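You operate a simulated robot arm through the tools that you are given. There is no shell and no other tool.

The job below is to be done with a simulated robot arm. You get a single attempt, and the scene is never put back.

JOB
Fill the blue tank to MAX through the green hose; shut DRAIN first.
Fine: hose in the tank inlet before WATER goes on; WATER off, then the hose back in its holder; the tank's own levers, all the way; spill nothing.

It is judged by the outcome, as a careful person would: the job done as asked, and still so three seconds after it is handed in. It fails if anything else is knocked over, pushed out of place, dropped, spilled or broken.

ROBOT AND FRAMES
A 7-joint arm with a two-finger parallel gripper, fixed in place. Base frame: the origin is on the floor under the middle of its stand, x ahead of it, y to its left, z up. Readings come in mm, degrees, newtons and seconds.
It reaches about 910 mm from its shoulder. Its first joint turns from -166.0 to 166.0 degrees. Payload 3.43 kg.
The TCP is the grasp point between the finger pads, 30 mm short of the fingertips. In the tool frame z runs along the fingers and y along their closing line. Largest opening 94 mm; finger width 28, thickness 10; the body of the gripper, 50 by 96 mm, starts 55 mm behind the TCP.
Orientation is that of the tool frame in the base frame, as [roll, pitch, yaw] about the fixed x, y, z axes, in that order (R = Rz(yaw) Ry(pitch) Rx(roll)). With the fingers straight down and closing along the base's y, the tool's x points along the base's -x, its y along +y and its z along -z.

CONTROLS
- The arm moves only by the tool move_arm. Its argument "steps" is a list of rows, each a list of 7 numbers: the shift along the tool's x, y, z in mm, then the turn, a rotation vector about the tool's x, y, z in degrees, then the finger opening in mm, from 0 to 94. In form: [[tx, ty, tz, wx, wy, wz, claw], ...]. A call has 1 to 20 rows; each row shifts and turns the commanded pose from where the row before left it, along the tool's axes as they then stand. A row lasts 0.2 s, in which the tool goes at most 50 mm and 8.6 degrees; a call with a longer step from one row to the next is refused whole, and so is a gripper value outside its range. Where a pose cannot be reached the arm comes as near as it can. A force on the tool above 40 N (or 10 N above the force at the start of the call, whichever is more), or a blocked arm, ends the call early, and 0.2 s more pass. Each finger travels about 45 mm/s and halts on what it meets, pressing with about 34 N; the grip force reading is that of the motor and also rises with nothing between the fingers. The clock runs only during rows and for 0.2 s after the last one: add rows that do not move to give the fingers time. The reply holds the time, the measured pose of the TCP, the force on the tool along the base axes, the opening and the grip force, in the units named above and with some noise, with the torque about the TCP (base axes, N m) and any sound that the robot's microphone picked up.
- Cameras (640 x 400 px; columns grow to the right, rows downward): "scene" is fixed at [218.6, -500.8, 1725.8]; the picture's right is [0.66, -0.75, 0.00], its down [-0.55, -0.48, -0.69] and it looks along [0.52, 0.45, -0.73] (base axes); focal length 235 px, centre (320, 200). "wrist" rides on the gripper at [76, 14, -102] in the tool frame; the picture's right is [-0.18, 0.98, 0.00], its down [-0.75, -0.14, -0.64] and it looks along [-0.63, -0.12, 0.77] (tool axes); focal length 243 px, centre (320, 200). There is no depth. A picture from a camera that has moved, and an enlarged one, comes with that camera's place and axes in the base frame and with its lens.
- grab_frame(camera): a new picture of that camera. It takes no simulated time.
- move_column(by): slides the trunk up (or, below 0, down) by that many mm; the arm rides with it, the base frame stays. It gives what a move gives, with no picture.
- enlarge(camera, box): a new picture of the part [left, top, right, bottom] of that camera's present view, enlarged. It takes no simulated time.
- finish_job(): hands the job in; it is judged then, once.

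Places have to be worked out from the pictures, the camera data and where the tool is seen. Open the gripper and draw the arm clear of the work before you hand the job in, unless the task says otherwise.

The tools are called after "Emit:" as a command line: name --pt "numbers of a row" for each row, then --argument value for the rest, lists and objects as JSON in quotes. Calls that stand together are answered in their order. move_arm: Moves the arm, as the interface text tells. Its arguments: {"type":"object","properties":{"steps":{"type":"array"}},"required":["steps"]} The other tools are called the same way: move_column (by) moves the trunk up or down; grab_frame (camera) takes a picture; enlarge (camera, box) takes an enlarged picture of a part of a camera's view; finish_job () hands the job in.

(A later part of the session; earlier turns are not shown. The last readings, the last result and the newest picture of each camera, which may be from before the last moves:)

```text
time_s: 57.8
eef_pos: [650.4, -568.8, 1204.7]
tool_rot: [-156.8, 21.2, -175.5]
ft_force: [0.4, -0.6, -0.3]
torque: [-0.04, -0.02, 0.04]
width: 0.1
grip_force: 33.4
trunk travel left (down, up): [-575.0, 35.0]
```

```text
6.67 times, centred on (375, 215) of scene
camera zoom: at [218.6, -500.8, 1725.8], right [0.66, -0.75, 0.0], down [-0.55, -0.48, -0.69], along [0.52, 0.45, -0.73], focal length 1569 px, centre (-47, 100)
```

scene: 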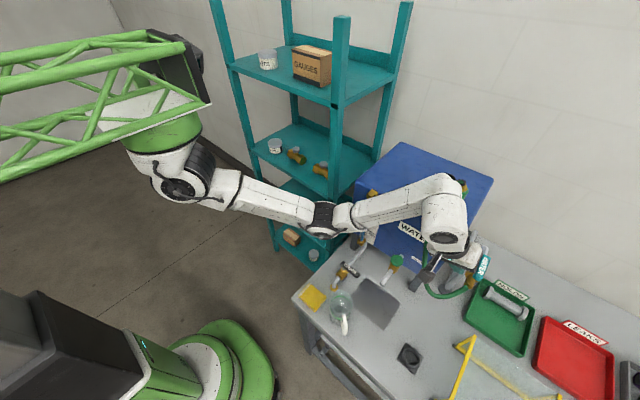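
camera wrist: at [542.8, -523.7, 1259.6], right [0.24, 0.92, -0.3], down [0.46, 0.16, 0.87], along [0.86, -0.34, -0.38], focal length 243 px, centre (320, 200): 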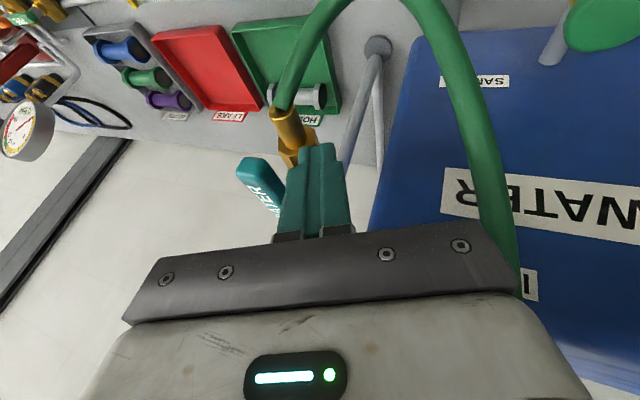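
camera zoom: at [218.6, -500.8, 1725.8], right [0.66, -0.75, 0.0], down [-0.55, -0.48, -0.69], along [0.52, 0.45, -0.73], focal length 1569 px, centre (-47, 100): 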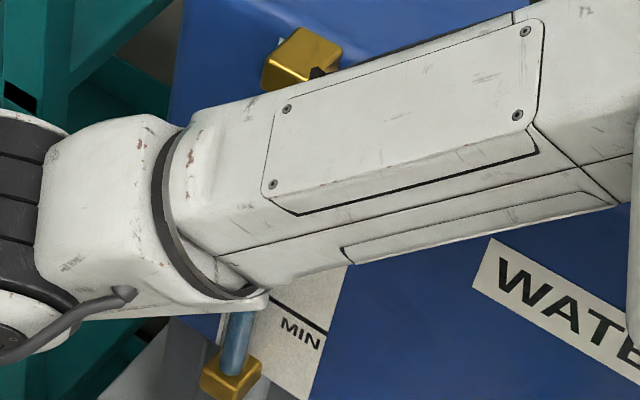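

From here the forearm covers the gauge, so I go back up to watch the level.

Emit:
move_arm --pt "-13.6 -14.2 -33.2 0 0 0 0" --pt "-13.6 -14.2 -33.2 0 0 0 0" --pt "-13.6 -14.2 -33.2 0 0 0 0" --pt "-13.6 -14.2 -33.2 0 0 0 0" --pt "-13.6 -14.2 -33.2 0 0 0 0" --pt "0 0 0 0 0 0 0" --pt "0 0 0 0 0 0 0" --pt "0 0 0 0 0 0 0"

Emit:
enlarge --camera "scene" --box '[350, 185, 400, 245]'

```text
time_s: 59.6
eef_pos: [647.7, -570.2, 1397.8]
tool_rot: [-156.9, 21.2, -175.5]
ft_force: [0.3, 0.3, 0.5]
torque: [0.01, -0.01, 0.03]
width: 0.2
grip_force: 32.9
trunk travel left (down, up): [-575.0, 35.0]
```

```text
6.67 times, centred on (375, 215) of scene
camera zoom: at [218.6, -500.8, 1725.8], right [0.66, -0.75, 0.0], down [-0.55, -0.48, -0.69], along [0.52, 0.45, -0.73], focal length 1569 px, centre (-47, 100)
```

zoom: 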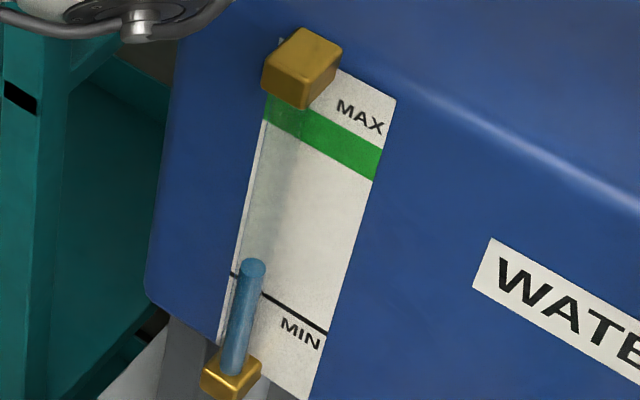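

Level now at about z≈1085 mm, rising 9.2 mm/s; the MAX band spans roughly z≈1176–1198 (centre v≈132–137 on the tube), so it should be reached around t≈70–71 s. I wait 4 s at this hover and recheck.

Emit:
move_arm --pt "0 0 0 0 0 0 0" --pt "0 0 0 0 0 0 0" --pt "0 0 0 0 0 0 0" --pt "0 0 0 0 0 0 0" --pt "0 0 0 0 0 0 0" --pt "0 0 0 0 0 0 0" --pt "0 0 0 0 0 0 0" --pt "0 0 0 0 0 0 0" --pt "0 0 0 0 0 0 0" --pt "0 0 0 0 0 0 0" --pt "0 0 0 0 0 0 0" --pt "0 0 0 0 0 0 0" --pt "0 0 0 0 0 0 0" --pt "0 0 0 0 0 0 0" --pt "0 0 0 0 0 0 0" --pt "0 0 0 0 0 0 0" --pt "0 0 0 0 0 0 0" --pt "0 0 0 0 0 0 0" --pt "0 0 0 0 0 0 0" --pt "0 0 0 0 0 0 0"

Emit:
enlarge --camera "scene" --box '[350, 185, 400, 245]'

Emit:
enlarge --camera "scene" --box '[420, 160, 520, 310]'

```text
time_s: 63.8
eef_pos: [646.9, -568.3, 1398.2]
tool_rot: [-156.7, 21.2, -175.4]
ft_force: [0.7, 0.6, -0.1]
torque: [0.01, -0.02, -0.01]
width: 0.2
grip_force: 32.8
trunk travel left (down, up): [-575.0, 35.0]
```

```text
6.67 times, centred on (375, 215) of scene
camera zoom: at [218.6, -500.8, 1725.8], right [0.66, -0.75, 0.0], down [-0.55, -0.48, -0.69], along [0.52, 0.45, -0.73], focal length 1569 px, centre (-47, 100)
```

zoom: 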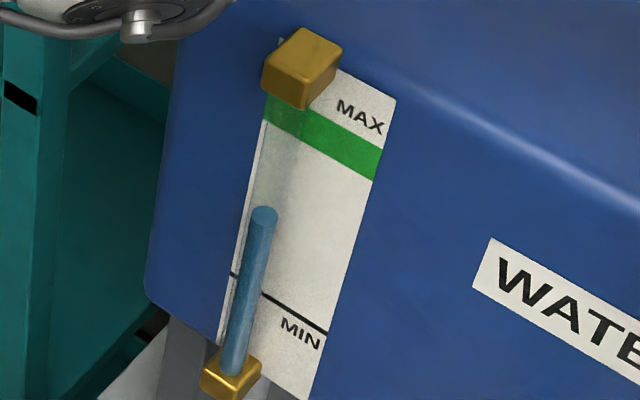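

```text
2.67 times, centred on (470, 235) of scene
camera zoom: at [218.6, -500.8, 1725.8], right [0.66, -0.75, 0.0], down [-0.55, -0.48, -0.69], along [0.52, 0.45, -0.73], focal length 627 px, centre (-80, 107)
```

zoom: 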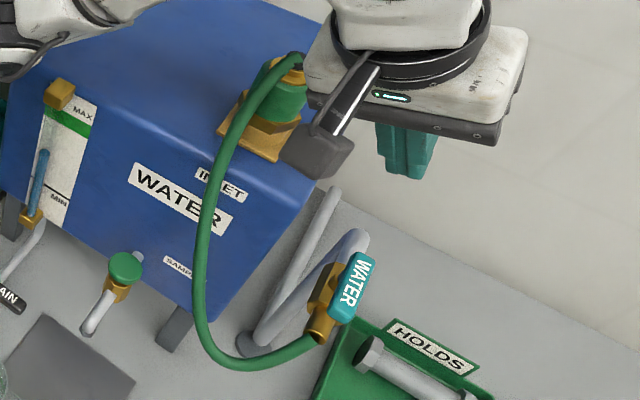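

At t=63.8 the level is at z≈1127, about 9.7 mm/s, so the band centre should come near t≈70. I wait 2.4 s more and recheck before starting the closing move.

Emit:
move_arm --pt "0 0 0 0 0 0 0" --pt "0 0 0 0 0 0 0" --pt "0 0 0 0 0 0 0" --pt "0 0 0 0 0 0 0" --pt "0 0 0 0 0 0 0" --pt "0 0 0 0 0 0 0" --pt "0 0 0 0 0 0 0" --pt "0 0 0 0 0 0 0" --pt "0 0 0 0 0 0 0" --pt "0 0 0 0 0 0 0" --pt "0 0 0 0 0 0 0" --pt "0 0 0 0 0 0 0"

Emit:
enlarge --camera "scene" --box '[350, 185, 400, 245]'

```text
time_s: 66.4
eef_pos: [646.1, -569.2, 1398.7]
tool_rot: [-156.8, 21.2, -175.5]
ft_force: [0.1, -0.3, -0.2]
torque: [0.02, 0.01, 0.02]
width: 0.0
grip_force: 33.6
trunk travel left (down, up): [-575.0, 35.0]
```

```text
6.67 times, centred on (375, 215) of scene
camera zoom: at [218.6, -500.8, 1725.8], right [0.66, -0.75, 0.0], down [-0.55, -0.48, -0.69], along [0.52, 0.45, -0.73], focal length 1569 px, centre (-47, 100)
```

zoom: 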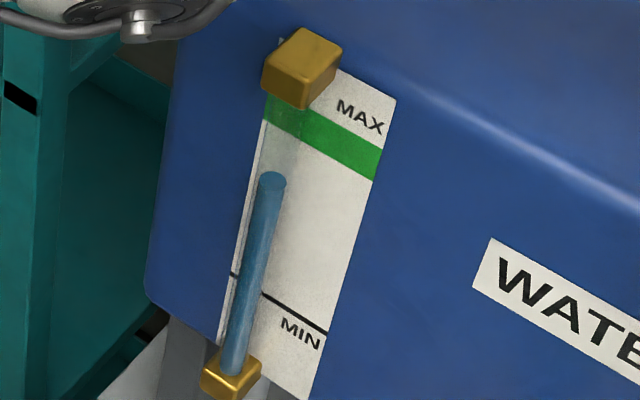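

At t=66.4 the level is at z≈1154 (v≈179), about 3.3 s below the band centre. I now run the timed sequence: short wait, descend beside the lever, and swing WATER shut.

Emit:
move_arm --pt "0 0 0 0 0 0 0" --pt "0 0 0 0 0 0 0" --pt "0 0 0 0 0 0 0" --pt "0 0 0 0 0 0 0" --pt "0 0 0 0 0 0 0" --pt "13.6 14.2 33.2 0 0 0 0" --pt "13.6 14.2 33.2 0 0 0 0" --pt "13.6 14.2 33.2 0 0 0 0" --pt "13.6 14.2 33.2 0 0 0 0" --pt "13.6 14.2 33.2 0 0 0 0" --pt "-2.84 -10.84 5.85 0 0 0 0" --pt "5.67 -13.33 3.33 0 0 0 0" --pt "2.74 -11.26 3.68 0 0 0 0" --pt "-1.06 -10.06 4.76 0 0 0 0" --pt "-4.62 -11.63 6.94 0 0 0 0" --pt "-9.34 -10.35 8.38 0 0 0 0" --pt "-11.5 -6.51 7.65 0 0 0 0" --pt "-7.43 0.56 2.9 0 0 0 0" --pt "-5.57 0.42 2.17 0 0 0 0" --pt "-3.72 0.28 1.45 0 0 0 0"

Emit:
grab_frame --camera "wrist"

Emit:
grab_frame --camera "scene"

```text
time_s: 70.3
eef_pos: [679.1, -654.9, 1202.3]
tool_rot: [-157.4, 20.3, -176.8]
ft_force: [-13.4, -0.2, -1.0]
torque: [-0.12, 0.22, -0.14]
width: 0.0
grip_force: 33.4
trunk travel left (down, up): [-575.0, 35.0]
stopped in row 19: the force on the tool passed its limit at 84 N (the readings are from after the stop); the commanded pose is now the measured one
```

```text
taken
camera wrist: at [573.9, -608.9, 1259.0], right [0.25, 0.92, -0.29], down [0.47, 0.14, 0.87], along [0.84, -0.36, -0.4], focal length 243 px, centre (320, 200)
```

wrist: 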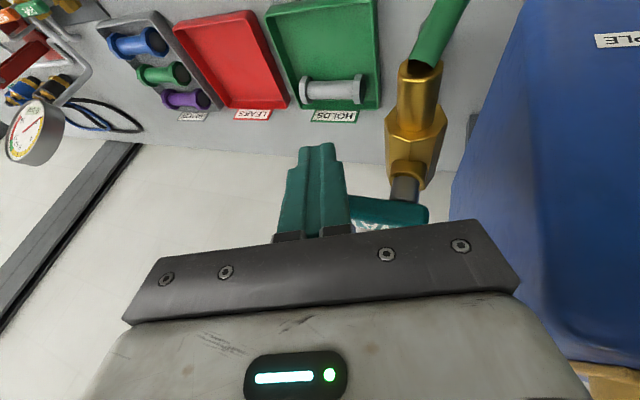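

```text
taken
```

scene: 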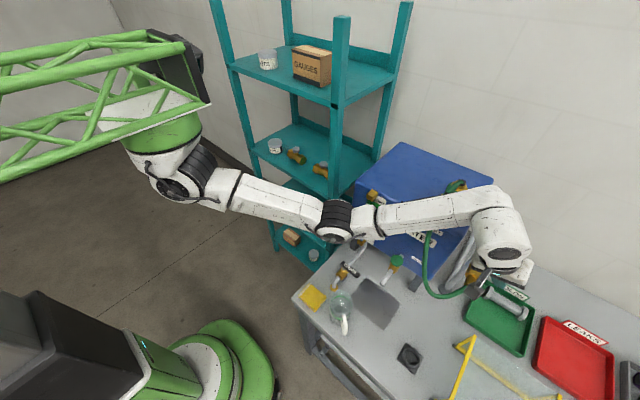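

The lever hit its shut stop (84 N peak) at t≈70. I back off, rise, and check the gauge and lever.

Emit:
move_arm --pt "9 -0.7 -3.5 0 0 0 0" --pt "-14.5 -14.7 -34.3 0 0 0 0" --pt "-14.5 -14.7 -34.3 0 0 0 0" --pt "-12 20 -40 0 0 0 0" --pt "-12 20 -40 0 0 0 0" --pt "-12 10 -40 0 0 0 0"

Emit:
enlarge --camera "scene" --box '[350, 185, 400, 245]'

Emit:
enlarge --camera "scene" --box '[420, 160, 540, 310]'

```text
time_s: 71.7
eef_pos: [666.2, -563.6, 1380.9]
tool_rot: [-157.4, 20.6, -176.4]
ft_force: [0.0, -0.5, -0.6]
torque: [0.01, -0.03, 0.02]
width: 0.1
grip_force: 32.9
trunk travel left (down, up): [-575.0, 35.0]
```

```text
6.67 times, centred on (375, 215) of scene
camera zoom: at [218.6, -500.8, 1725.8], right [0.66, -0.75, 0.0], down [-0.55, -0.48, -0.69], along [0.52, 0.45, -0.73], focal length 1569 px, centre (-47, 100)
```

zoom: 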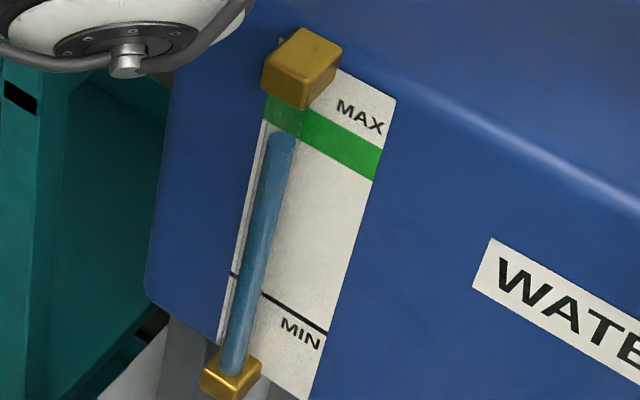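

```text
2.67 times, centred on (480, 235) of scene
camera zoom: at [218.6, -500.8, 1725.8], right [0.66, -0.75, 0.0], down [-0.55, -0.48, -0.69], along [0.52, 0.45, -0.73], focal length 627 px, centre (-107, 107)
```

zoom: 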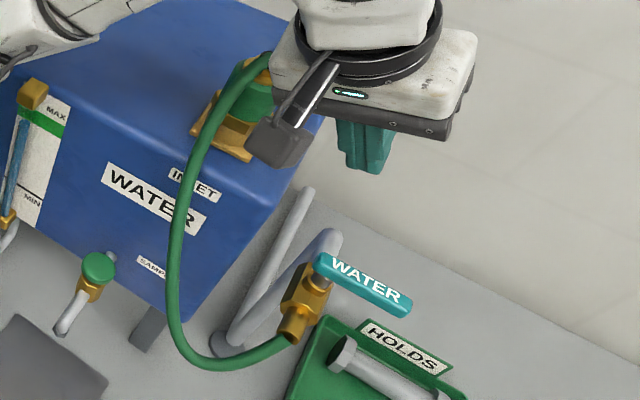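

WATER is shut again and the level stands inside the lower half of the green MAX band by my estimate. To be sure, I bring the wrist camera close in front of the gauge for a flatter view before deciding whether to top up.

Emit:
move_arm --pt "30.5 -2.5 -11.4 0 0 0 0" --pt "30.5 -2.5 -11.4 0 0 0 0" --pt "30.5 -2.5 -11.4 0 0 0 0" --pt "6.15 38.9 7.9 0 0 0 0" --pt "6.15 38.9 7.9 0 0 0 0" --pt "6.15 38.9 7.9 0 0 0 0" --pt "6.15 38.9 7.9 0 0 0 0" --pt "6.15 38.9 7.9 0 0 0 0" --pt "6.15 38.9 7.9 0 0 0 0" --pt "0 0 0 0 0 0 0"

Emit:
grab_frame --camera "wrist"

Emit:
grab_frame --camera "scene"

```text
time_s: 73.9
eef_pos: [569.2, -363.4, 1242.4]
tool_rot: [-157.3, 20.6, -176.4]
ft_force: [-0.6, 0.0, 0.1]
torque: [-0.04, 0.03, 0.0]
width: 0.0
grip_force: 33.2
trunk travel left (down, up): [-575.0, 35.0]
```

```text
taken
camera wrist: at [464.1, -317.2, 1299.8], right [0.25, 0.92, -0.29], down [0.47, 0.15, 0.87], along [0.85, -0.35, -0.4], focal length 243 px, centre (320, 200)
```

wrist: 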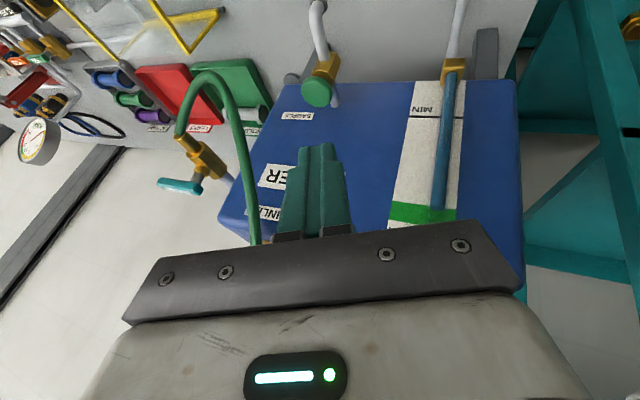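

```text
taken
```

scene: 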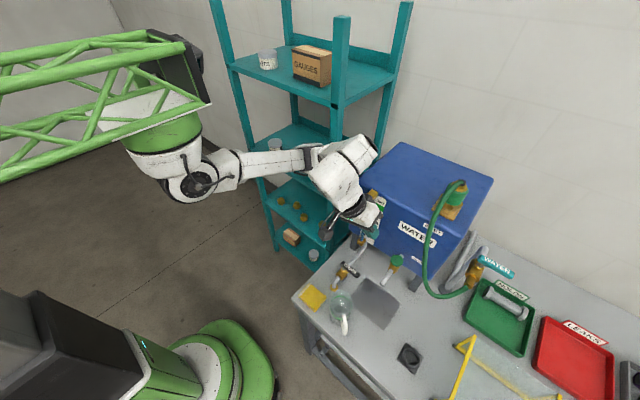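

Emit:
enlarge --camera "wrist" --box '[380, 160, 480, 240]'

```text
5.00 times, centred on (430, 200) of wrist
camera zoom: at [464.1, -317.2, 1299.8], right [0.25, 0.92, -0.29], down [0.47, 0.15, 0.87], along [0.85, -0.35, -0.4], focal length 1213 px, centre (-230, 200)
```

zoom: 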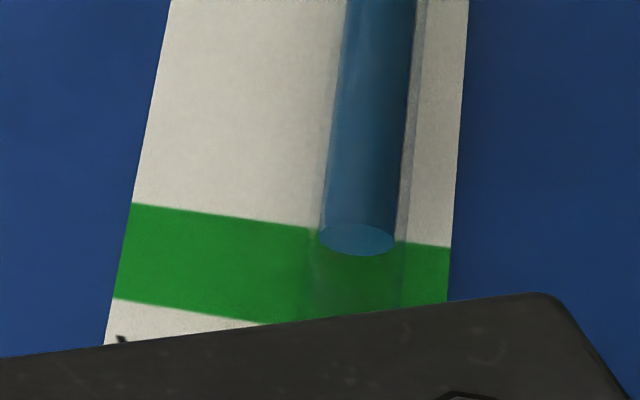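

Seen nearly head-on, the water surface sits about 8 mm above the lower edge of the 23 mm green MAX band, clearly within it, so the level is at MAX. WATER is shut; now I rise, untilt and turn the tool back for regrasping the nozzle.

Emit:
move_arm --pt "-14.4 -14.7 -35.4 0 0 0 0" --pt "-14.4 -14.7 -35.4 0 0 0 0" --pt "-14.4 -14.7 -35.4 0 0 0 0" --pt "-14.4 -14.7 -35.4 0 0 0 0" --pt "-14.4 -14.7 -35.4 0 0 0 0" --pt "-13.6 -34.9 20.1 0 0 0 0" --pt "-13.6 -34.9 20.1 0 0 0 0" --pt "-13.6 -34.9 20.1 0 0 0 0" --pt "0 0 0 -5.3 5.3 0 0" --pt "0 0 0 -5.3 5.3 0 0" --pt "0 0 0 -5.3 5.3 0 0" --pt "0 0 0 -5.3 5.3 0 0" --pt "0 0 0 0 0 0 0"

Emit:
grab_frame --camera "scene"

Emit:
enlarge --camera "scene" --box '[350, 185, 400, 245]'

```text
time_s: 76.7
eef_pos: [621.8, -481.6, 1447.1]
tool_rot: [-179.6, -0.2, 179.3]
ft_force: [0.2, 0.6, 0.1]
torque: [-0.02, -0.02, 0.0]
width: 0.0
grip_force: 32.7
trunk travel left (down, up): [-575.0, 35.0]
```

```text
taken
```

scene: 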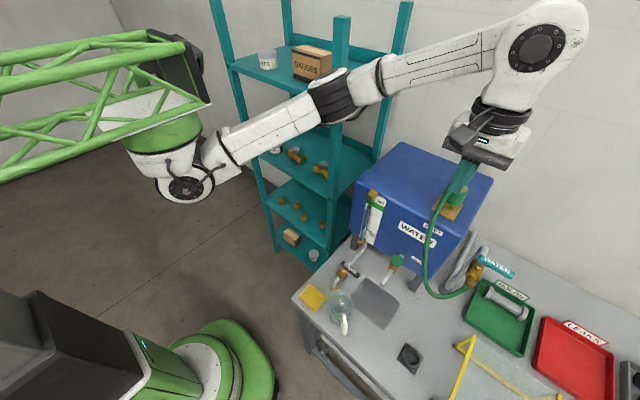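

```text
6.67 times, centred on (375, 215) of scene
camera zoom: at [218.6, -500.8, 1725.8], right [0.66, -0.75, 0.0], down [-0.55, -0.48, -0.69], along [0.52, 0.45, -0.73], focal length 1569 px, centre (-47, 100)
```

zoom: 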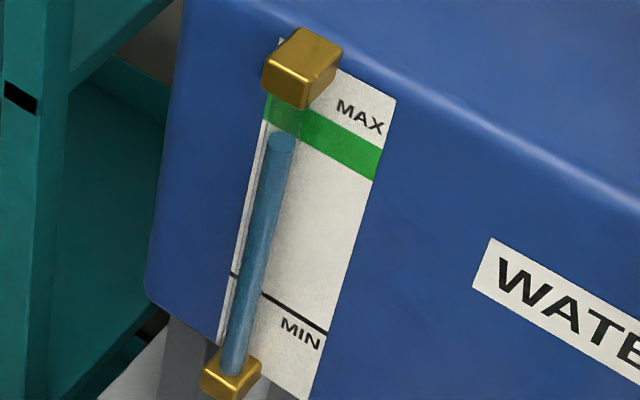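

The level is steady within the MAX band and the WATER lever is back exactly crosswise. I rotate the tool to yaw 90° and open the fingers for the nozzle.

Emit:
move_arm --pt "0 0 0 -0.4 -0.2 8.2 0" --pt "0 0 0 0 0 8.2 0" --pt "0 0 0 0 0 8.2 0" --pt "0 0 0 0 0 8.2 0" --pt "0 0 0 0 0 8.2 0" --pt "0 0 0 0 0 8.2 20" --pt "0 0 0 0 0 8.2 40" --pt "0 0 0 0 0 8.2 60" --pt "0 0 0 0 0 8.2 66" --pt "0 0 0 0 0 8.2 66" --pt "0 0 0 0 0 7.2 66" --pt "0 0 0 0 0 0 66"

Emit:
grab_frame --camera "wrist"

```text
time_s: 79.3
eef_pos: [620.9, -481.8, 1446.1]
tool_rot: [-180.0, 0.1, 90.0]
ft_force: [-0.2, -0.3, -0.1]
torque: [0.02, 0.02, -0.03]
width: 66.0
grip_force: 0.1
trunk travel left (down, up): [-575.0, 35.0]
```

```text
taken
camera wrist: at [636.1, -405.1, 1549.4], right [0.98, -0.18, 0.0], down [-0.14, -0.75, 0.64], along [-0.12, -0.63, -0.77], focal length 243 px, centre (320, 200)
```

wrist: 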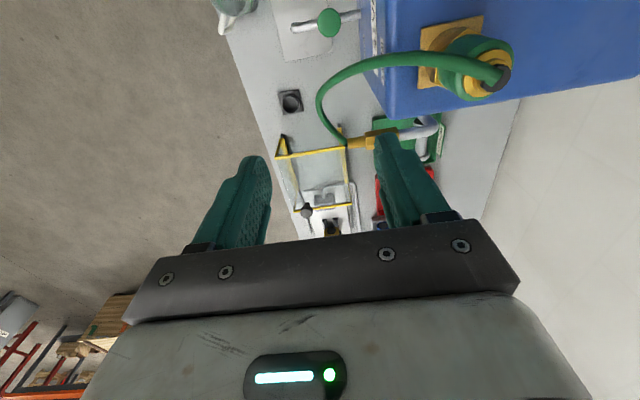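

The hose leaves the cap toward -x here and toward +y at the holder, so I'll regrasp at yaw 130° (closing line along azimuth 40°), keeping both directions free of the fingers. I rotate and move above the nozzle.

Emit:
move_arm --pt "0 0 0 0 0 -8 66" --pt "0 0 0 0 0 -8 66" --pt "0 0 0 0 0 -8 66" --pt "0 0 0 0 0 -8 66" --pt "0 0 0 0 0 -8 70" --pt "-23.2 27.4 6.5 0 0 0 70" --pt "-23.2 27.4 6.5 0 0 0 70" --pt "-23.2 27.4 6.5 0 0 0 70" --pt "-23.2 27.4 6.5 0 0 0 70" --pt "0 0 0 0 0 0 70"

Emit:
grab_frame --camera "wrist"

Emit:
enlarge --camera "scene" --box '[420, 120, 540, 240]'

```text
time_s: 81.5
eef_pos: [765.9, -482.3, 1422.3]
tool_rot: [180.0, 0.1, 130.1]
ft_force: [0.2, -0.2, 0.6]
torque: [0.01, -0.01, 0.01]
width: 69.8
grip_force: 0.1
trunk travel left (down, up): [-575.0, 35.0]
```

```text
taken
camera wrist: at [727.9, -414.7, 1524.9], right [0.87, 0.49, 0.0], down [0.38, -0.67, 0.64], along [0.32, -0.56, -0.77], focal length 243 px, centre (320, 200)
```

wrist: 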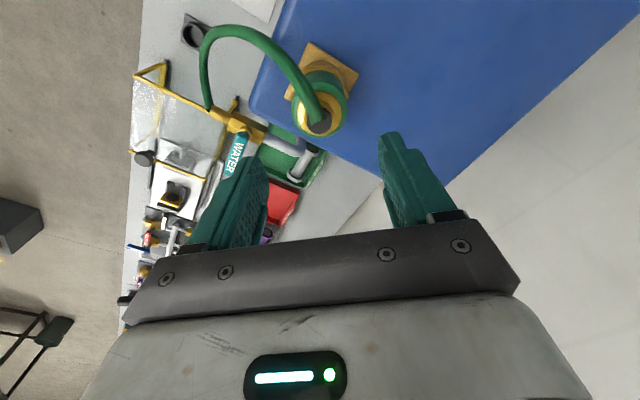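

```text
3.33 times, centred on (480, 180) of scene
camera zoom: at [218.6, -500.8, 1725.8], right [0.66, -0.75, 0.0], down [-0.55, -0.48, -0.69], along [0.52, 0.45, -0.73], focal length 784 px, centre (-213, 267)
```

zoom: 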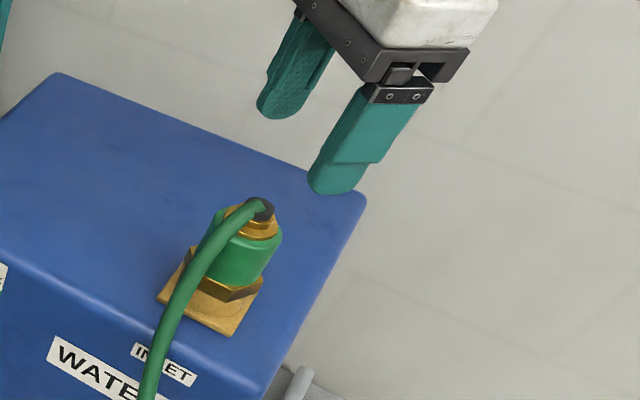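

The cap is centred within 1.5 mm and the hose passes between the fingers. I descend to the same grip height as before (z≈1312).

Emit:
move_arm --pt "-1 0 30 0 0 0 70" --pt "0 0 30 0 0 0 70" --pt "0 0 20 0 0 0 70" --pt "0 0 16 0 0 0 70" --pt "0 0 13 0 0 0 70" --pt "0 0 0 0 0 0 70"

Emit:
grab_frame --camera "wrist"

Emit:
enlarge --camera "scene" --box '[420, 150, 520, 250]'

```text
time_s: 82.9
eef_pos: [766.9, -482.6, 1311.7]
tool_rot: [179.9, 0.1, 130.2]
ft_force: [-0.3, -0.1, 0.5]
torque: [-0.04, -0.03, 0.04]
width: 70.0
grip_force: 0.0
trunk travel left (down, up): [-575.0, 35.0]
```

```text
taken
camera wrist: at [728.2, -415.3, 1415.3], right [0.87, 0.49, 0.0], down [0.38, -0.67, 0.64], along [0.32, -0.56, -0.77], focal length 243 px, centre (320, 200)
```

wrist: 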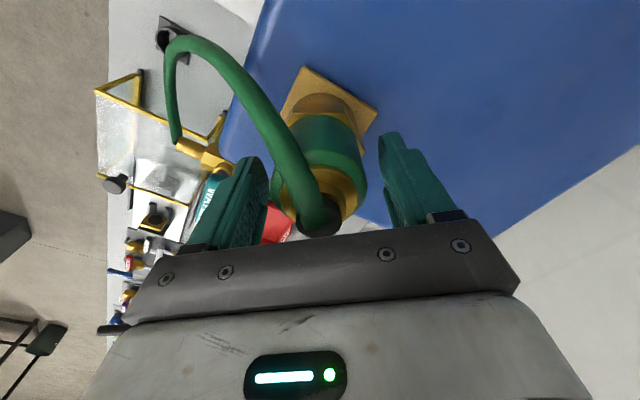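

```text
4.00 times, centred on (470, 200) of scene
camera zoom: at [218.6, -500.8, 1725.8], right [0.66, -0.75, 0.0], down [-0.55, -0.48, -0.69], along [0.52, 0.45, -0.73], focal length 941 px, centre (-280, 200)
```

zoom: 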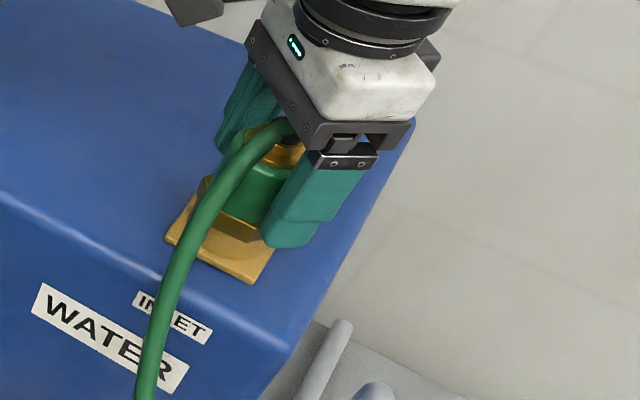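

The fingers straddle the green body with the hose free in the gap. I close on the nozzle.

Emit:
move_arm --pt "0 0 0 0 0 0 60" --pt "0 0 0 0 0 0 45" --pt "0 0 0 0 0 0 30" --pt "0 0 0 0 0 0 20" --pt "0 0 0 0 0 0 20" --pt "0 0 0 0 0 0 20"

Emit:
enlarge --camera "scene" --box '[420, 150, 520, 250]'

```text
time_s: 84.3
eef_pos: [765.7, -482.9, 1313.7]
tool_rot: [180.0, 0.1, 130.3]
ft_force: [-0.1, -0.4, 0.5]
torque: [0.0, -0.04, 0.03]
width: 49.2
grip_force: 34.2
trunk travel left (down, up): [-575.0, 35.0]
```

```text
4.00 times, centred on (470, 200) of scene
camera zoom: at [218.6, -500.8, 1725.8], right [0.66, -0.75, 0.0], down [-0.55, -0.48, -0.69], along [0.52, 0.45, -0.73], focal length 941 px, centre (-280, 200)
```

zoom: 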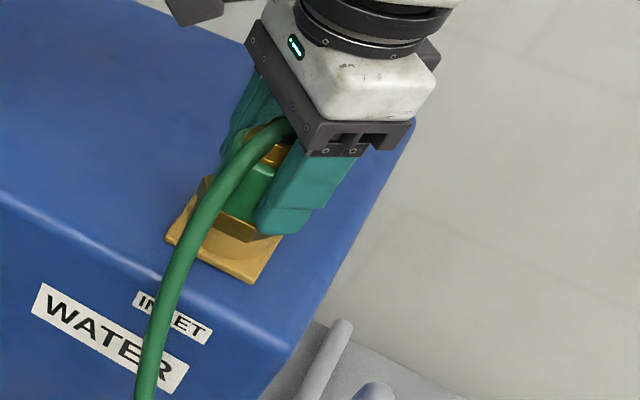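

Gripped firmly (49.2 mm, 34 N). I lift slowly straight out of the inlet, pausing just above it in case of drips.

Emit:
move_arm --pt "0 0 -4 0 0 0 20" --pt "0 0 -6 0 0 0 20" --pt "0 0 -6 0 0 0 20" --pt "0 0 -6 0 0 0 20" --pt "0 0 -6 0 0 0 20" --pt "0 0 0 0 0 0 20" --pt "0 0 0 0 0 0 20" --pt "0 0 0 0 0 0 20" --pt "0 0 0 0 0 0 20" --pt "0 0 0 0 0 0 20"

Emit:
enlarge --camera "scene" --box '[420, 150, 520, 250]'

Emit:
grab_frame --camera "wrist"

```text
time_s: 86.5
eef_pos: [766.2, -483.1, 1340.9]
tool_rot: [-180.0, 0.0, 130.3]
ft_force: [0.6, 0.3, -1.1]
torque: [0.0, 0.02, -0.01]
width: 48.3
grip_force: 34.0
trunk travel left (down, up): [-575.0, 35.0]
```

```text
4.00 times, centred on (470, 200) of scene
camera zoom: at [218.6, -500.8, 1725.8], right [0.66, -0.75, 0.0], down [-0.55, -0.48, -0.69], along [0.52, 0.45, -0.73], focal length 941 px, centre (-280, 200)
```

zoom: 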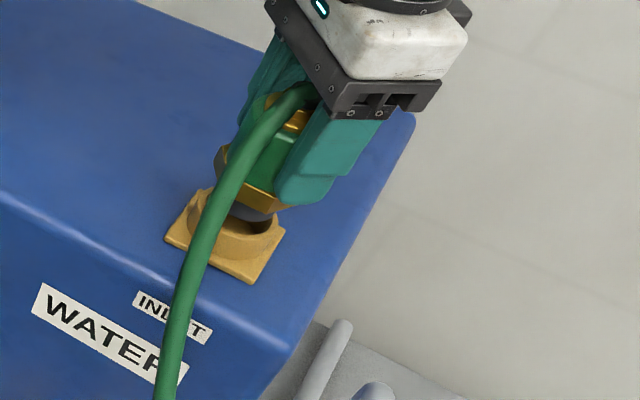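

```text
taken
camera wrist: at [728.2, -415.7, 1443.4], right [0.87, 0.49, 0.0], down [0.38, -0.67, 0.64], along [0.32, -0.56, -0.77], focal length 243 px, centre (320, 200)
```

wrist: 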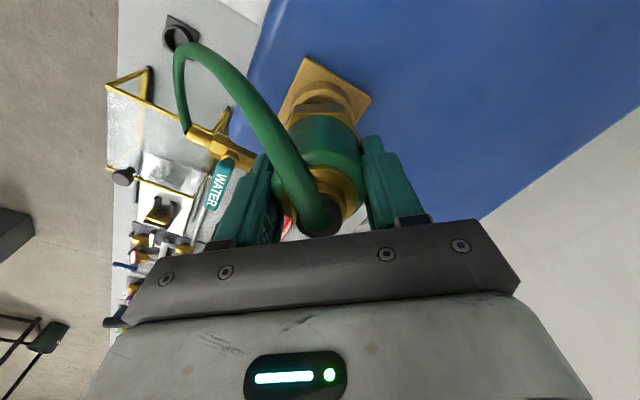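

No drips seen. I lift to z≈1395 and carry the nozzle back over the holder.

Emit:
move_arm --pt "0 0 -25 0 0 0 20" --pt "0 0 -30 0 0 0 20" --pt "7.55 -34.85 0 0 0 0 20" --pt "7.55 -34.85 0 0 0 0 20" --pt "7.55 -34.85 0 0 0 0 20" --pt "7.55 -34.85 0 0 0 0 20" --pt "7.55 -34.85 0 0 0 0 20" --pt "7.55 -34.85 0 0 0 0 20" --pt "7.55 -34.85 0 0 0 0 20" --pt "7.55 -34.85 0 0 0 0 20" --pt "0 0 0 0 0 0 20"

Emit:
grab_frame --camera "wrist"

Emit:
grab_frame --camera "scene"

```text
time_s: 88.9
eef_pos: [512.9, -618.0, 1397.1]
tool_rot: [180.0, 0.1, 130.1]
ft_force: [0.0, -0.1, -2.1]
torque: [0.01, 0.02, -0.01]
width: 48.4
grip_force: 34.2
trunk travel left (down, up): [-575.0, 35.0]
```

```text
taken
camera wrist: at [475.4, -550.1, 1498.5], right [0.87, 0.49, 0.0], down [0.38, -0.67, 0.64], along [0.32, -0.56, -0.77], focal length 243 px, centre (320, 200)
```

wrist: 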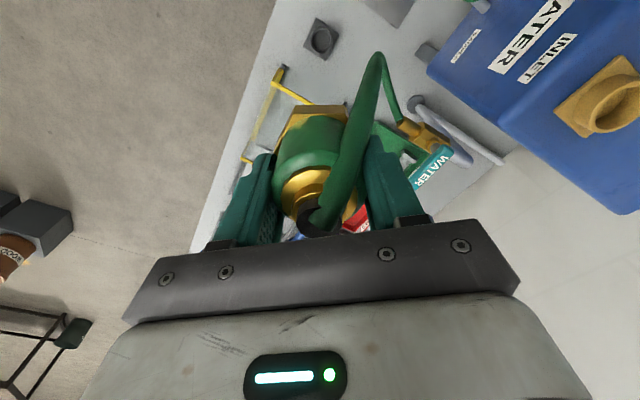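

```text
taken
```

scene: 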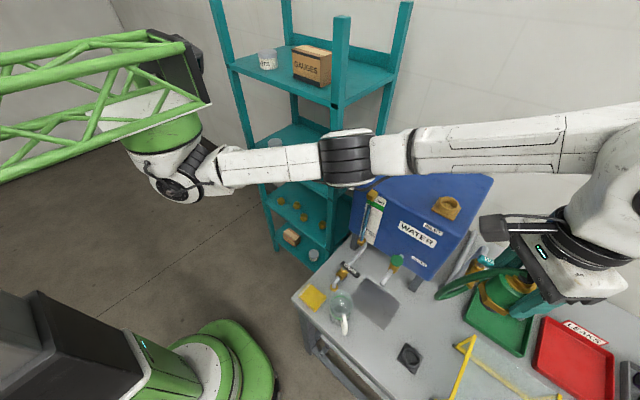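

The hose follows well. I descend over the holder to z≈1000 for an alignment check.

Emit:
move_arm --pt "0 0 36 0 0 0 20" --pt "0 0 36 0 0 0 20" --pt "0 0 36 0 0 0 20" --pt "0 0 36 0 0 0 20" --pt "0 0 36 0 0 0 20" --pt "0 0 36 0 0 0 20" --pt "0 0 36 0 0 0 20" --pt "0 0 36 0 0 0 20" --pt "0 0 36 0 0 0 20" --pt "0 0 36 0 0 0 20" --pt "0 0 36 0 0 0 20" --pt "0 0 0 0 0 0 20"

Emit:
grab_frame --camera "wrist"

Emit:
enlarge --camera "scene" --box '[370, 290, 470, 390]'

Emit:
enlarge --camera "wrist" --box '[270, 20, 390, 140]'

```text
time_s: 91.5
eef_pos: [516.0, -619.6, 1000.1]
tool_rot: [180.0, 0.2, 130.1]
ft_force: [0.0, 0.4, -0.4]
torque: [0.0, 0.0, 0.03]
width: 48.2
grip_force: 34.1
trunk travel left (down, up): [-575.0, 35.0]
```

```text
taken
camera wrist: at [478.3, -550.9, 1102.8], right [0.87, 0.49, 0.0], down [0.38, -0.67, 0.64], along [0.32, -0.56, -0.77], focal length 243 px, centre (320, 200)
```

wrist: 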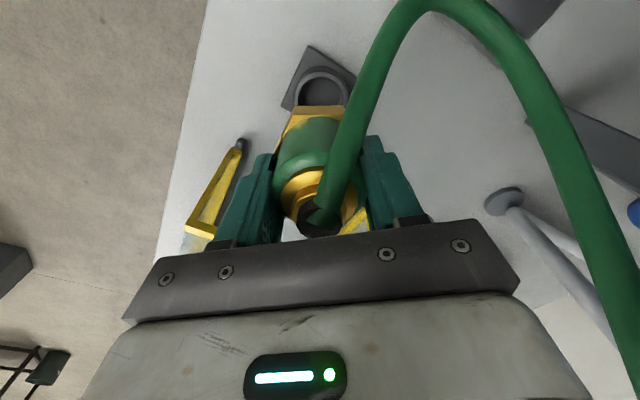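

```text
4.00 times, centred on (420, 340) of scene
camera zoom: at [218.6, -500.8, 1725.8], right [0.66, -0.75, 0.0], down [-0.55, -0.48, -0.69], along [0.52, 0.45, -0.73], focal length 941 px, centre (-80, -360)
```

zoom: 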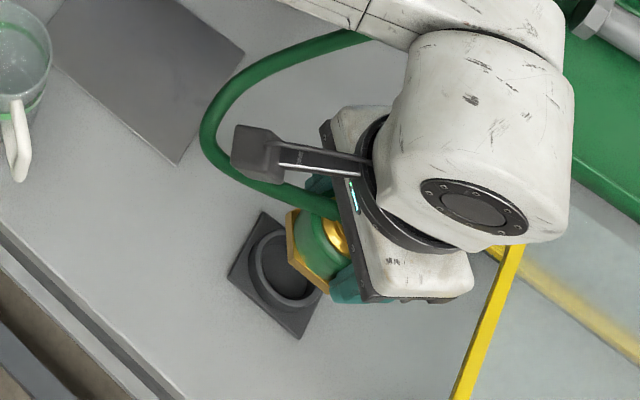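

```text
3.33 times, centred on (330, 80) of wrist
camera zoom: at [478.3, -550.9, 1102.8], right [0.87, 0.49, 0.0], down [0.38, -0.67, 0.64], along [0.32, -0.56, -0.77], focal length 809 px, centre (287, 600)
```

zoom: 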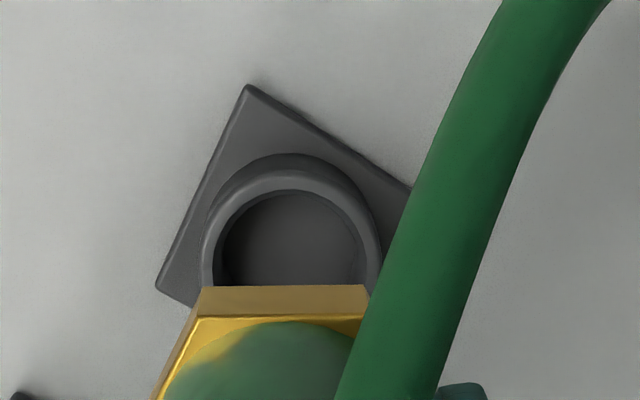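

The cup centre lies about 3 mm to tool +x and 1 mm to tool +y of the nozzle. I correct and lower to just above the cup, then recheck.

Emit:
move_arm --pt "3 0.9 10 0 0 0 20" --pt "0 0 15 0 0 0 20" --pt "0 0 15 0 0 0 20" --pt "0 0 5 0 0 0 20" --pt "0 0 0 0 0 0 20"

Emit:
enlarge --camera "wrist" --box '[270, 40, 390, 160]'

Emit:
enlarge --camera "scene" --box '[380, 310, 450, 380]'

```text
time_s: 92.7
eef_pos: [513.1, -614.5, 953.5]
tool_rot: [-180.0, 0.1, 130.1]
ft_force: [-0.2, 0.3, -2.2]
torque: [-0.02, -0.01, -0.03]
width: 48.2
grip_force: 34.0
trunk travel left (down, up): [-575.0, 35.0]
```

```text
3.33 times, centred on (330, 100) of wrist
camera zoom: at [475.2, -546.8, 1056.0], right [0.87, 0.49, 0.0], down [0.38, -0.67, 0.64], along [0.32, -0.56, -0.77], focal length 809 px, centre (287, 533)
```

zoom: 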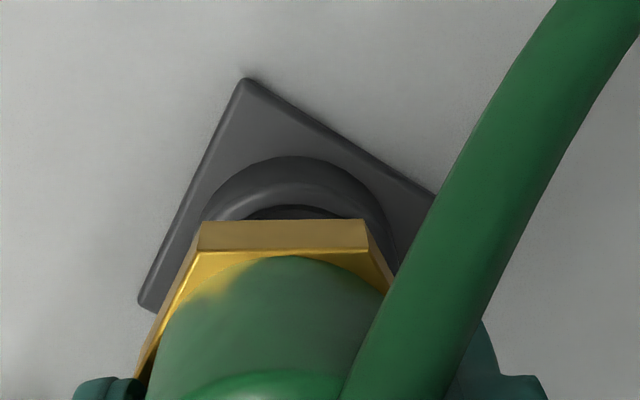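

```text
5.71 times, centred on (415, 345) of scene
camera zoom: at [218.6, -500.8, 1725.8], right [0.66, -0.75, 0.0], down [-0.55, -0.48, -0.69], along [0.52, 0.45, -0.73], focal length 1344 px, centre (-223, -629)
```

zoom: 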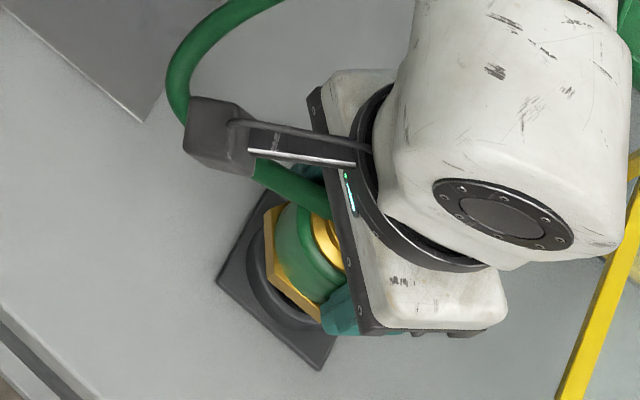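

Alignment is within about 1.5 mm. I make a small correction and lower the spout into the cup in small steps, watching the force.

Emit:
move_arm --pt "-1.3 0.6 5 0 0 0 20" --pt "0 0 5 0 0 0 20" --pt "0 0 4 0 0 0 20" --pt "0 0 4 0 0 0 20" --pt "0 0 0 0 0 0 20"

Emit:
enlarge --camera "scene" --box '[380, 310, 450, 380]'

Emit:
enlarge --camera "wrist" --box '[270, 60, 390, 180]'

```text
time_s: 93.9
eef_pos: [514.0, -613.9, 935.4]
tool_rot: [179.9, 0.2, 130.1]
ft_force: [2.6, -2.4, -0.2]
torque: [-0.16, -0.2, 0.02]
width: 47.3
grip_force: 34.0
trunk travel left (down, up): [-575.0, 35.0]
```

```text
5.71 times, centred on (415, 345) of scene
camera zoom: at [218.6, -500.8, 1725.8], right [0.66, -0.75, 0.0], down [-0.55, -0.48, -0.69], along [0.52, 0.45, -0.73], focal length 1344 px, centre (-223, -629)
```

zoom: 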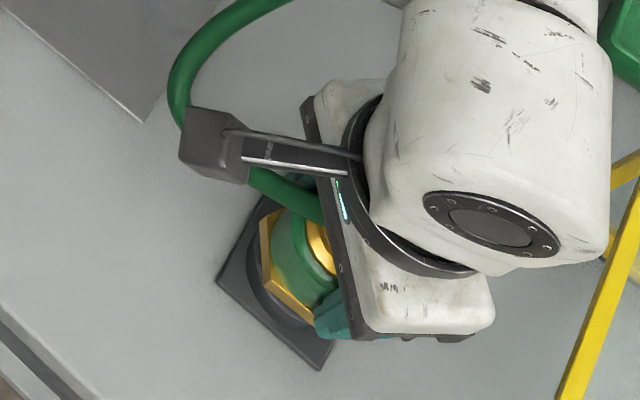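

```text
3.33 times, centred on (330, 120) of wrist
camera zoom: at [477.2, -547.8, 1038.0], right [0.87, 0.49, 0.0], down [0.38, -0.67, 0.64], along [0.32, -0.56, -0.76], focal length 809 px, centre (287, 467)
```

zoom: 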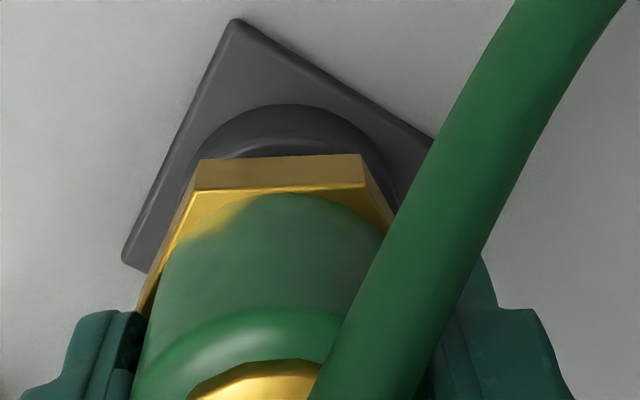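

Slight side force (toward +x, -y) shows the spout touching one side of the cup; the original seat was nearer y≈-617. I shift 2 mm that way and continue down gently.

Emit:
move_arm --pt "-2 0 0 0 0 0 20" --pt "0 0 2 0 0 0 20" --pt "0 0 2 0 0 0 20" --pt "0 0 0 0 0 0 20"

```text
time_s: 94.9
eef_pos: [517.1, -616.7, 930.5]
tool_rot: [-179.9, 0.2, 130.3]
ft_force: [-0.1, -0.2, -1.4]
torque: [-0.02, 0.0, 0.01]
width: 47.1
grip_force: 33.8
trunk travel left (down, up): [-575.0, 35.0]
```

Side force is gone. I continue down in 2 mm steps until it seats.

Emit:
move_arm --pt "0 0 2 0 0 0 20" --pt "0 0 2 0 0 0 20" --pt "0 0 2 0 0 0 20" --pt "0 0 1.5 0 0 0 20" --pt "0 0 0 0 0 0 20"

Emit:
enlarge --camera "wrist" --box '[270, 60, 390, 180]'

Emit:
enlarge --camera "scene" --box '[380, 310, 450, 380]'

```text
time_s: 96.1
eef_pos: [515.5, -617.4, 924.2]
tool_rot: [180.0, 0.0, 130.1]
ft_force: [0.0, -1.1, 0.1]
torque: [-0.04, -0.06, 0.01]
width: 47.5
grip_force: 33.7
trunk travel left (down, up): [-575.0, 35.0]
```

```text
3.33 times, centred on (330, 120) of wrist
camera zoom: at [478.4, -549.1, 1026.6], right [0.87, 0.49, 0.0], down [0.38, -0.67, 0.64], along [0.32, -0.56, -0.77], focal length 809 px, centre (287, 467)
```

zoom: 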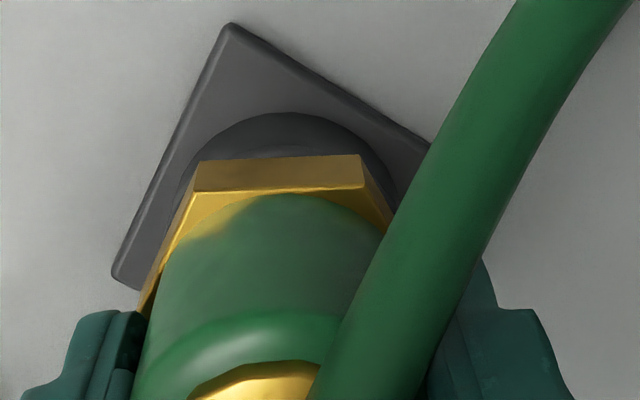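

```text
5.71 times, centred on (415, 345) of scene
camera zoom: at [218.6, -500.8, 1725.8], right [0.66, -0.75, 0.0], down [-0.55, -0.48, -0.69], along [0.52, 0.45, -0.73], focal length 1344 px, centre (-223, -629)
```

zoom: 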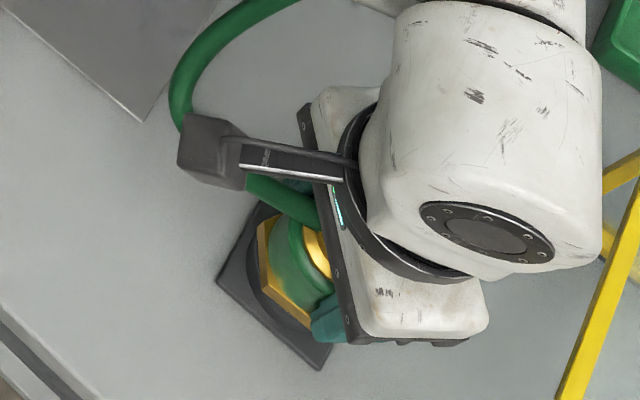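

Nearly seated, no force yet. I lower 1 mm at a time until it bears on the cup.

Emit:
move_arm --pt "0 0 1 0 0 0 20" --pt "0 0 1 0 0 0 20" --pt "0 0 0 0 0 0 20"

```text
time_s: 96.9
eef_pos: [517.2, -616.3, 923.2]
tool_rot: [-180.0, 0.1, 130.1]
ft_force: [-0.9, 1.9, 6.3]
torque: [0.14, -0.08, 0.0]
width: 47.6
grip_force: 34.1
trunk travel left (down, up): [-575.0, 35.0]
```

Contact has begun (6 N). One more small step confirms the seat.

Emit:
move_arm --pt "0 0 1 0 0 0 20" --pt "0 0 0 0 0 0 20"

Emit:
enlarge --camera "wrist" --box '[270, 60, 390, 180]'

```text
time_s: 97.5
eef_pos: [516.9, -617.1, 922.2]
tool_rot: [-179.9, 0.2, 130.1]
ft_force: [-2.9, 3.8, 17.4]
torque: [0.38, 0.03, 0.06]
width: 47.2
grip_force: 33.5
trunk travel left (down, up): [-575.0, 35.0]
```

```text
3.33 times, centred on (330, 120) of wrist
camera zoom: at [478.2, -548.9, 1025.3], right [0.87, 0.49, 0.0], down [0.38, -0.67, 0.64], along [0.32, -0.56, -0.76], focal length 809 px, centre (287, 467)
```

zoom: 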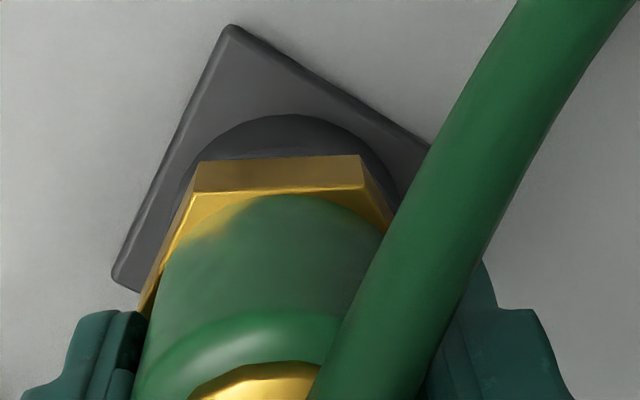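

Seated at z≈922 with 17 N bearing, matching the original height. I ease off, open the fingers and check before lifting.

Emit:
move_arm --pt "0 0 -1.5 0 0 0 20" --pt "0 0 0 0 0 0 52" --pt "0 0 0 0 0 0 62" --pt "0 0 0 0 0 0 70" --pt "0 0 0 0 0 0 70"

Emit:
grab_frame --camera "wrist"

Emit:
enlarge --camera "scene" --box '[370, 290, 470, 390]'

```text
time_s: 98.7
eef_pos: [516.5, -614.9, 923.2]
tool_rot: [180.0, 0.1, 130.2]
ft_force: [-0.4, -0.5, 0.1]
torque: [-0.01, -0.01, 0.02]
width: 70.0
grip_force: 0.1
trunk travel left (down, up): [-575.0, 35.0]
```

```text
taken
camera wrist: at [479.0, -548.6, 1025.2], right [0.87, 0.49, 0.0], down [0.38, -0.67, 0.64], along [0.32, -0.56, -0.77], focal length 243 px, centre (320, 200)
```

wrist: 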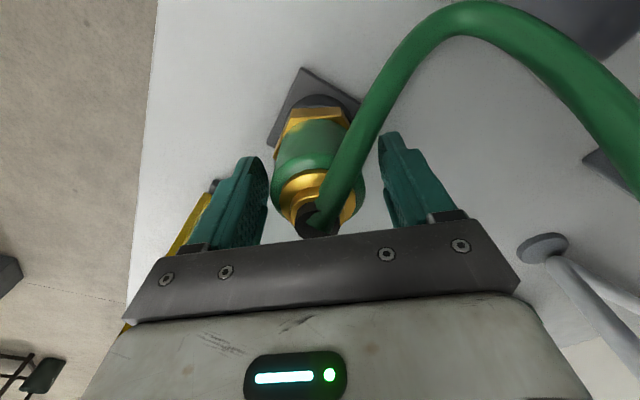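

```text
4.00 times, centred on (420, 340) of scene
camera zoom: at [218.6, -500.8, 1725.8], right [0.66, -0.75, 0.0], down [-0.55, -0.48, -0.69], along [0.52, 0.45, -0.73], focal length 941 px, centre (-80, -360)
```

zoom: 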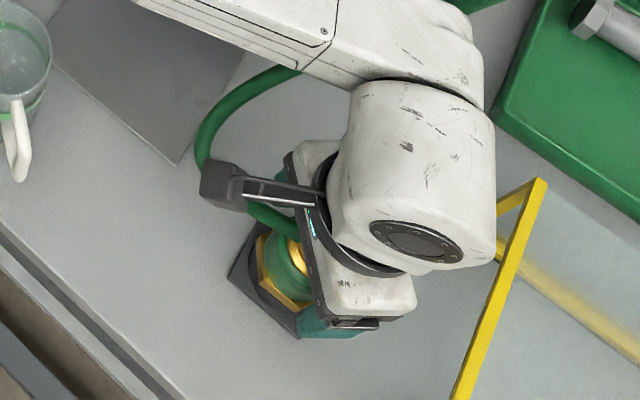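

The nozzle stands in its holder with the fingers free. I lift straight up, slowly at first, and check that it stays.

Emit:
move_arm --pt "0 0 -6 0 0 0 70" --pt "0 0 -8 0 0 0 70" --pt "0 0 -10 0 0 0 70" --pt "0 0 -15 0 0 0 70" --pt "0 0 -20 0 0 0 70" --pt "0 0 -30 0 0 0 70" --pt "0 0 -35 0 0 0 70"

Emit:
grab_frame --camera "wrist"

Emit:
enlarge --camera "scene" --box '[370, 290, 470, 390]'

```text
time_s: 100.3
eef_pos: [515.4, -617.0, 1047.2]
tool_rot: [-180.0, 0.0, 130.3]
ft_force: [0.4, -0.1, 0.0]
torque: [0.01, -0.01, -0.02]
width: 69.9
grip_force: 0.1
trunk travel left (down, up): [-575.0, 35.0]
```

```text
taken
camera wrist: at [477.6, -549.2, 1150.5], right [0.87, 0.49, 0.0], down [0.38, -0.67, 0.64], along [0.32, -0.56, -0.77], focal length 243 px, centre (320, 200)
```

wrist: 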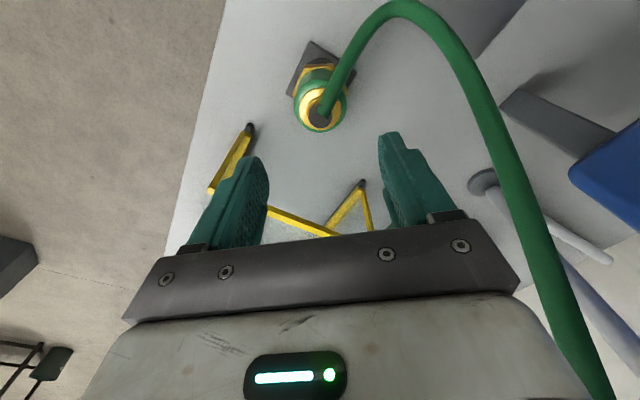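

```text
4.00 times, centred on (420, 340) of scene
camera zoom: at [218.6, -500.8, 1725.8], right [0.66, -0.75, 0.0], down [-0.55, -0.48, -0.69], along [0.52, 0.45, -0.73], focal length 941 px, centre (-80, -360)
```

zoom: 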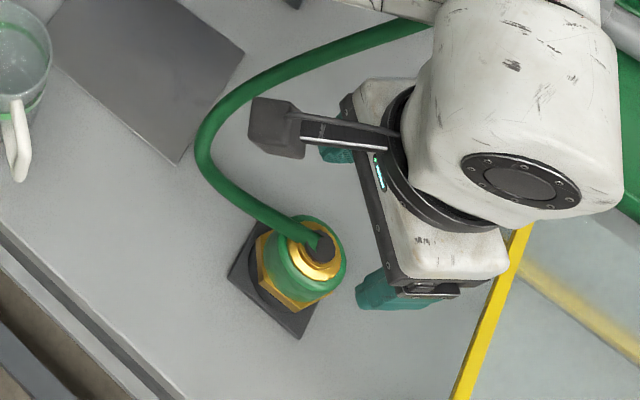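

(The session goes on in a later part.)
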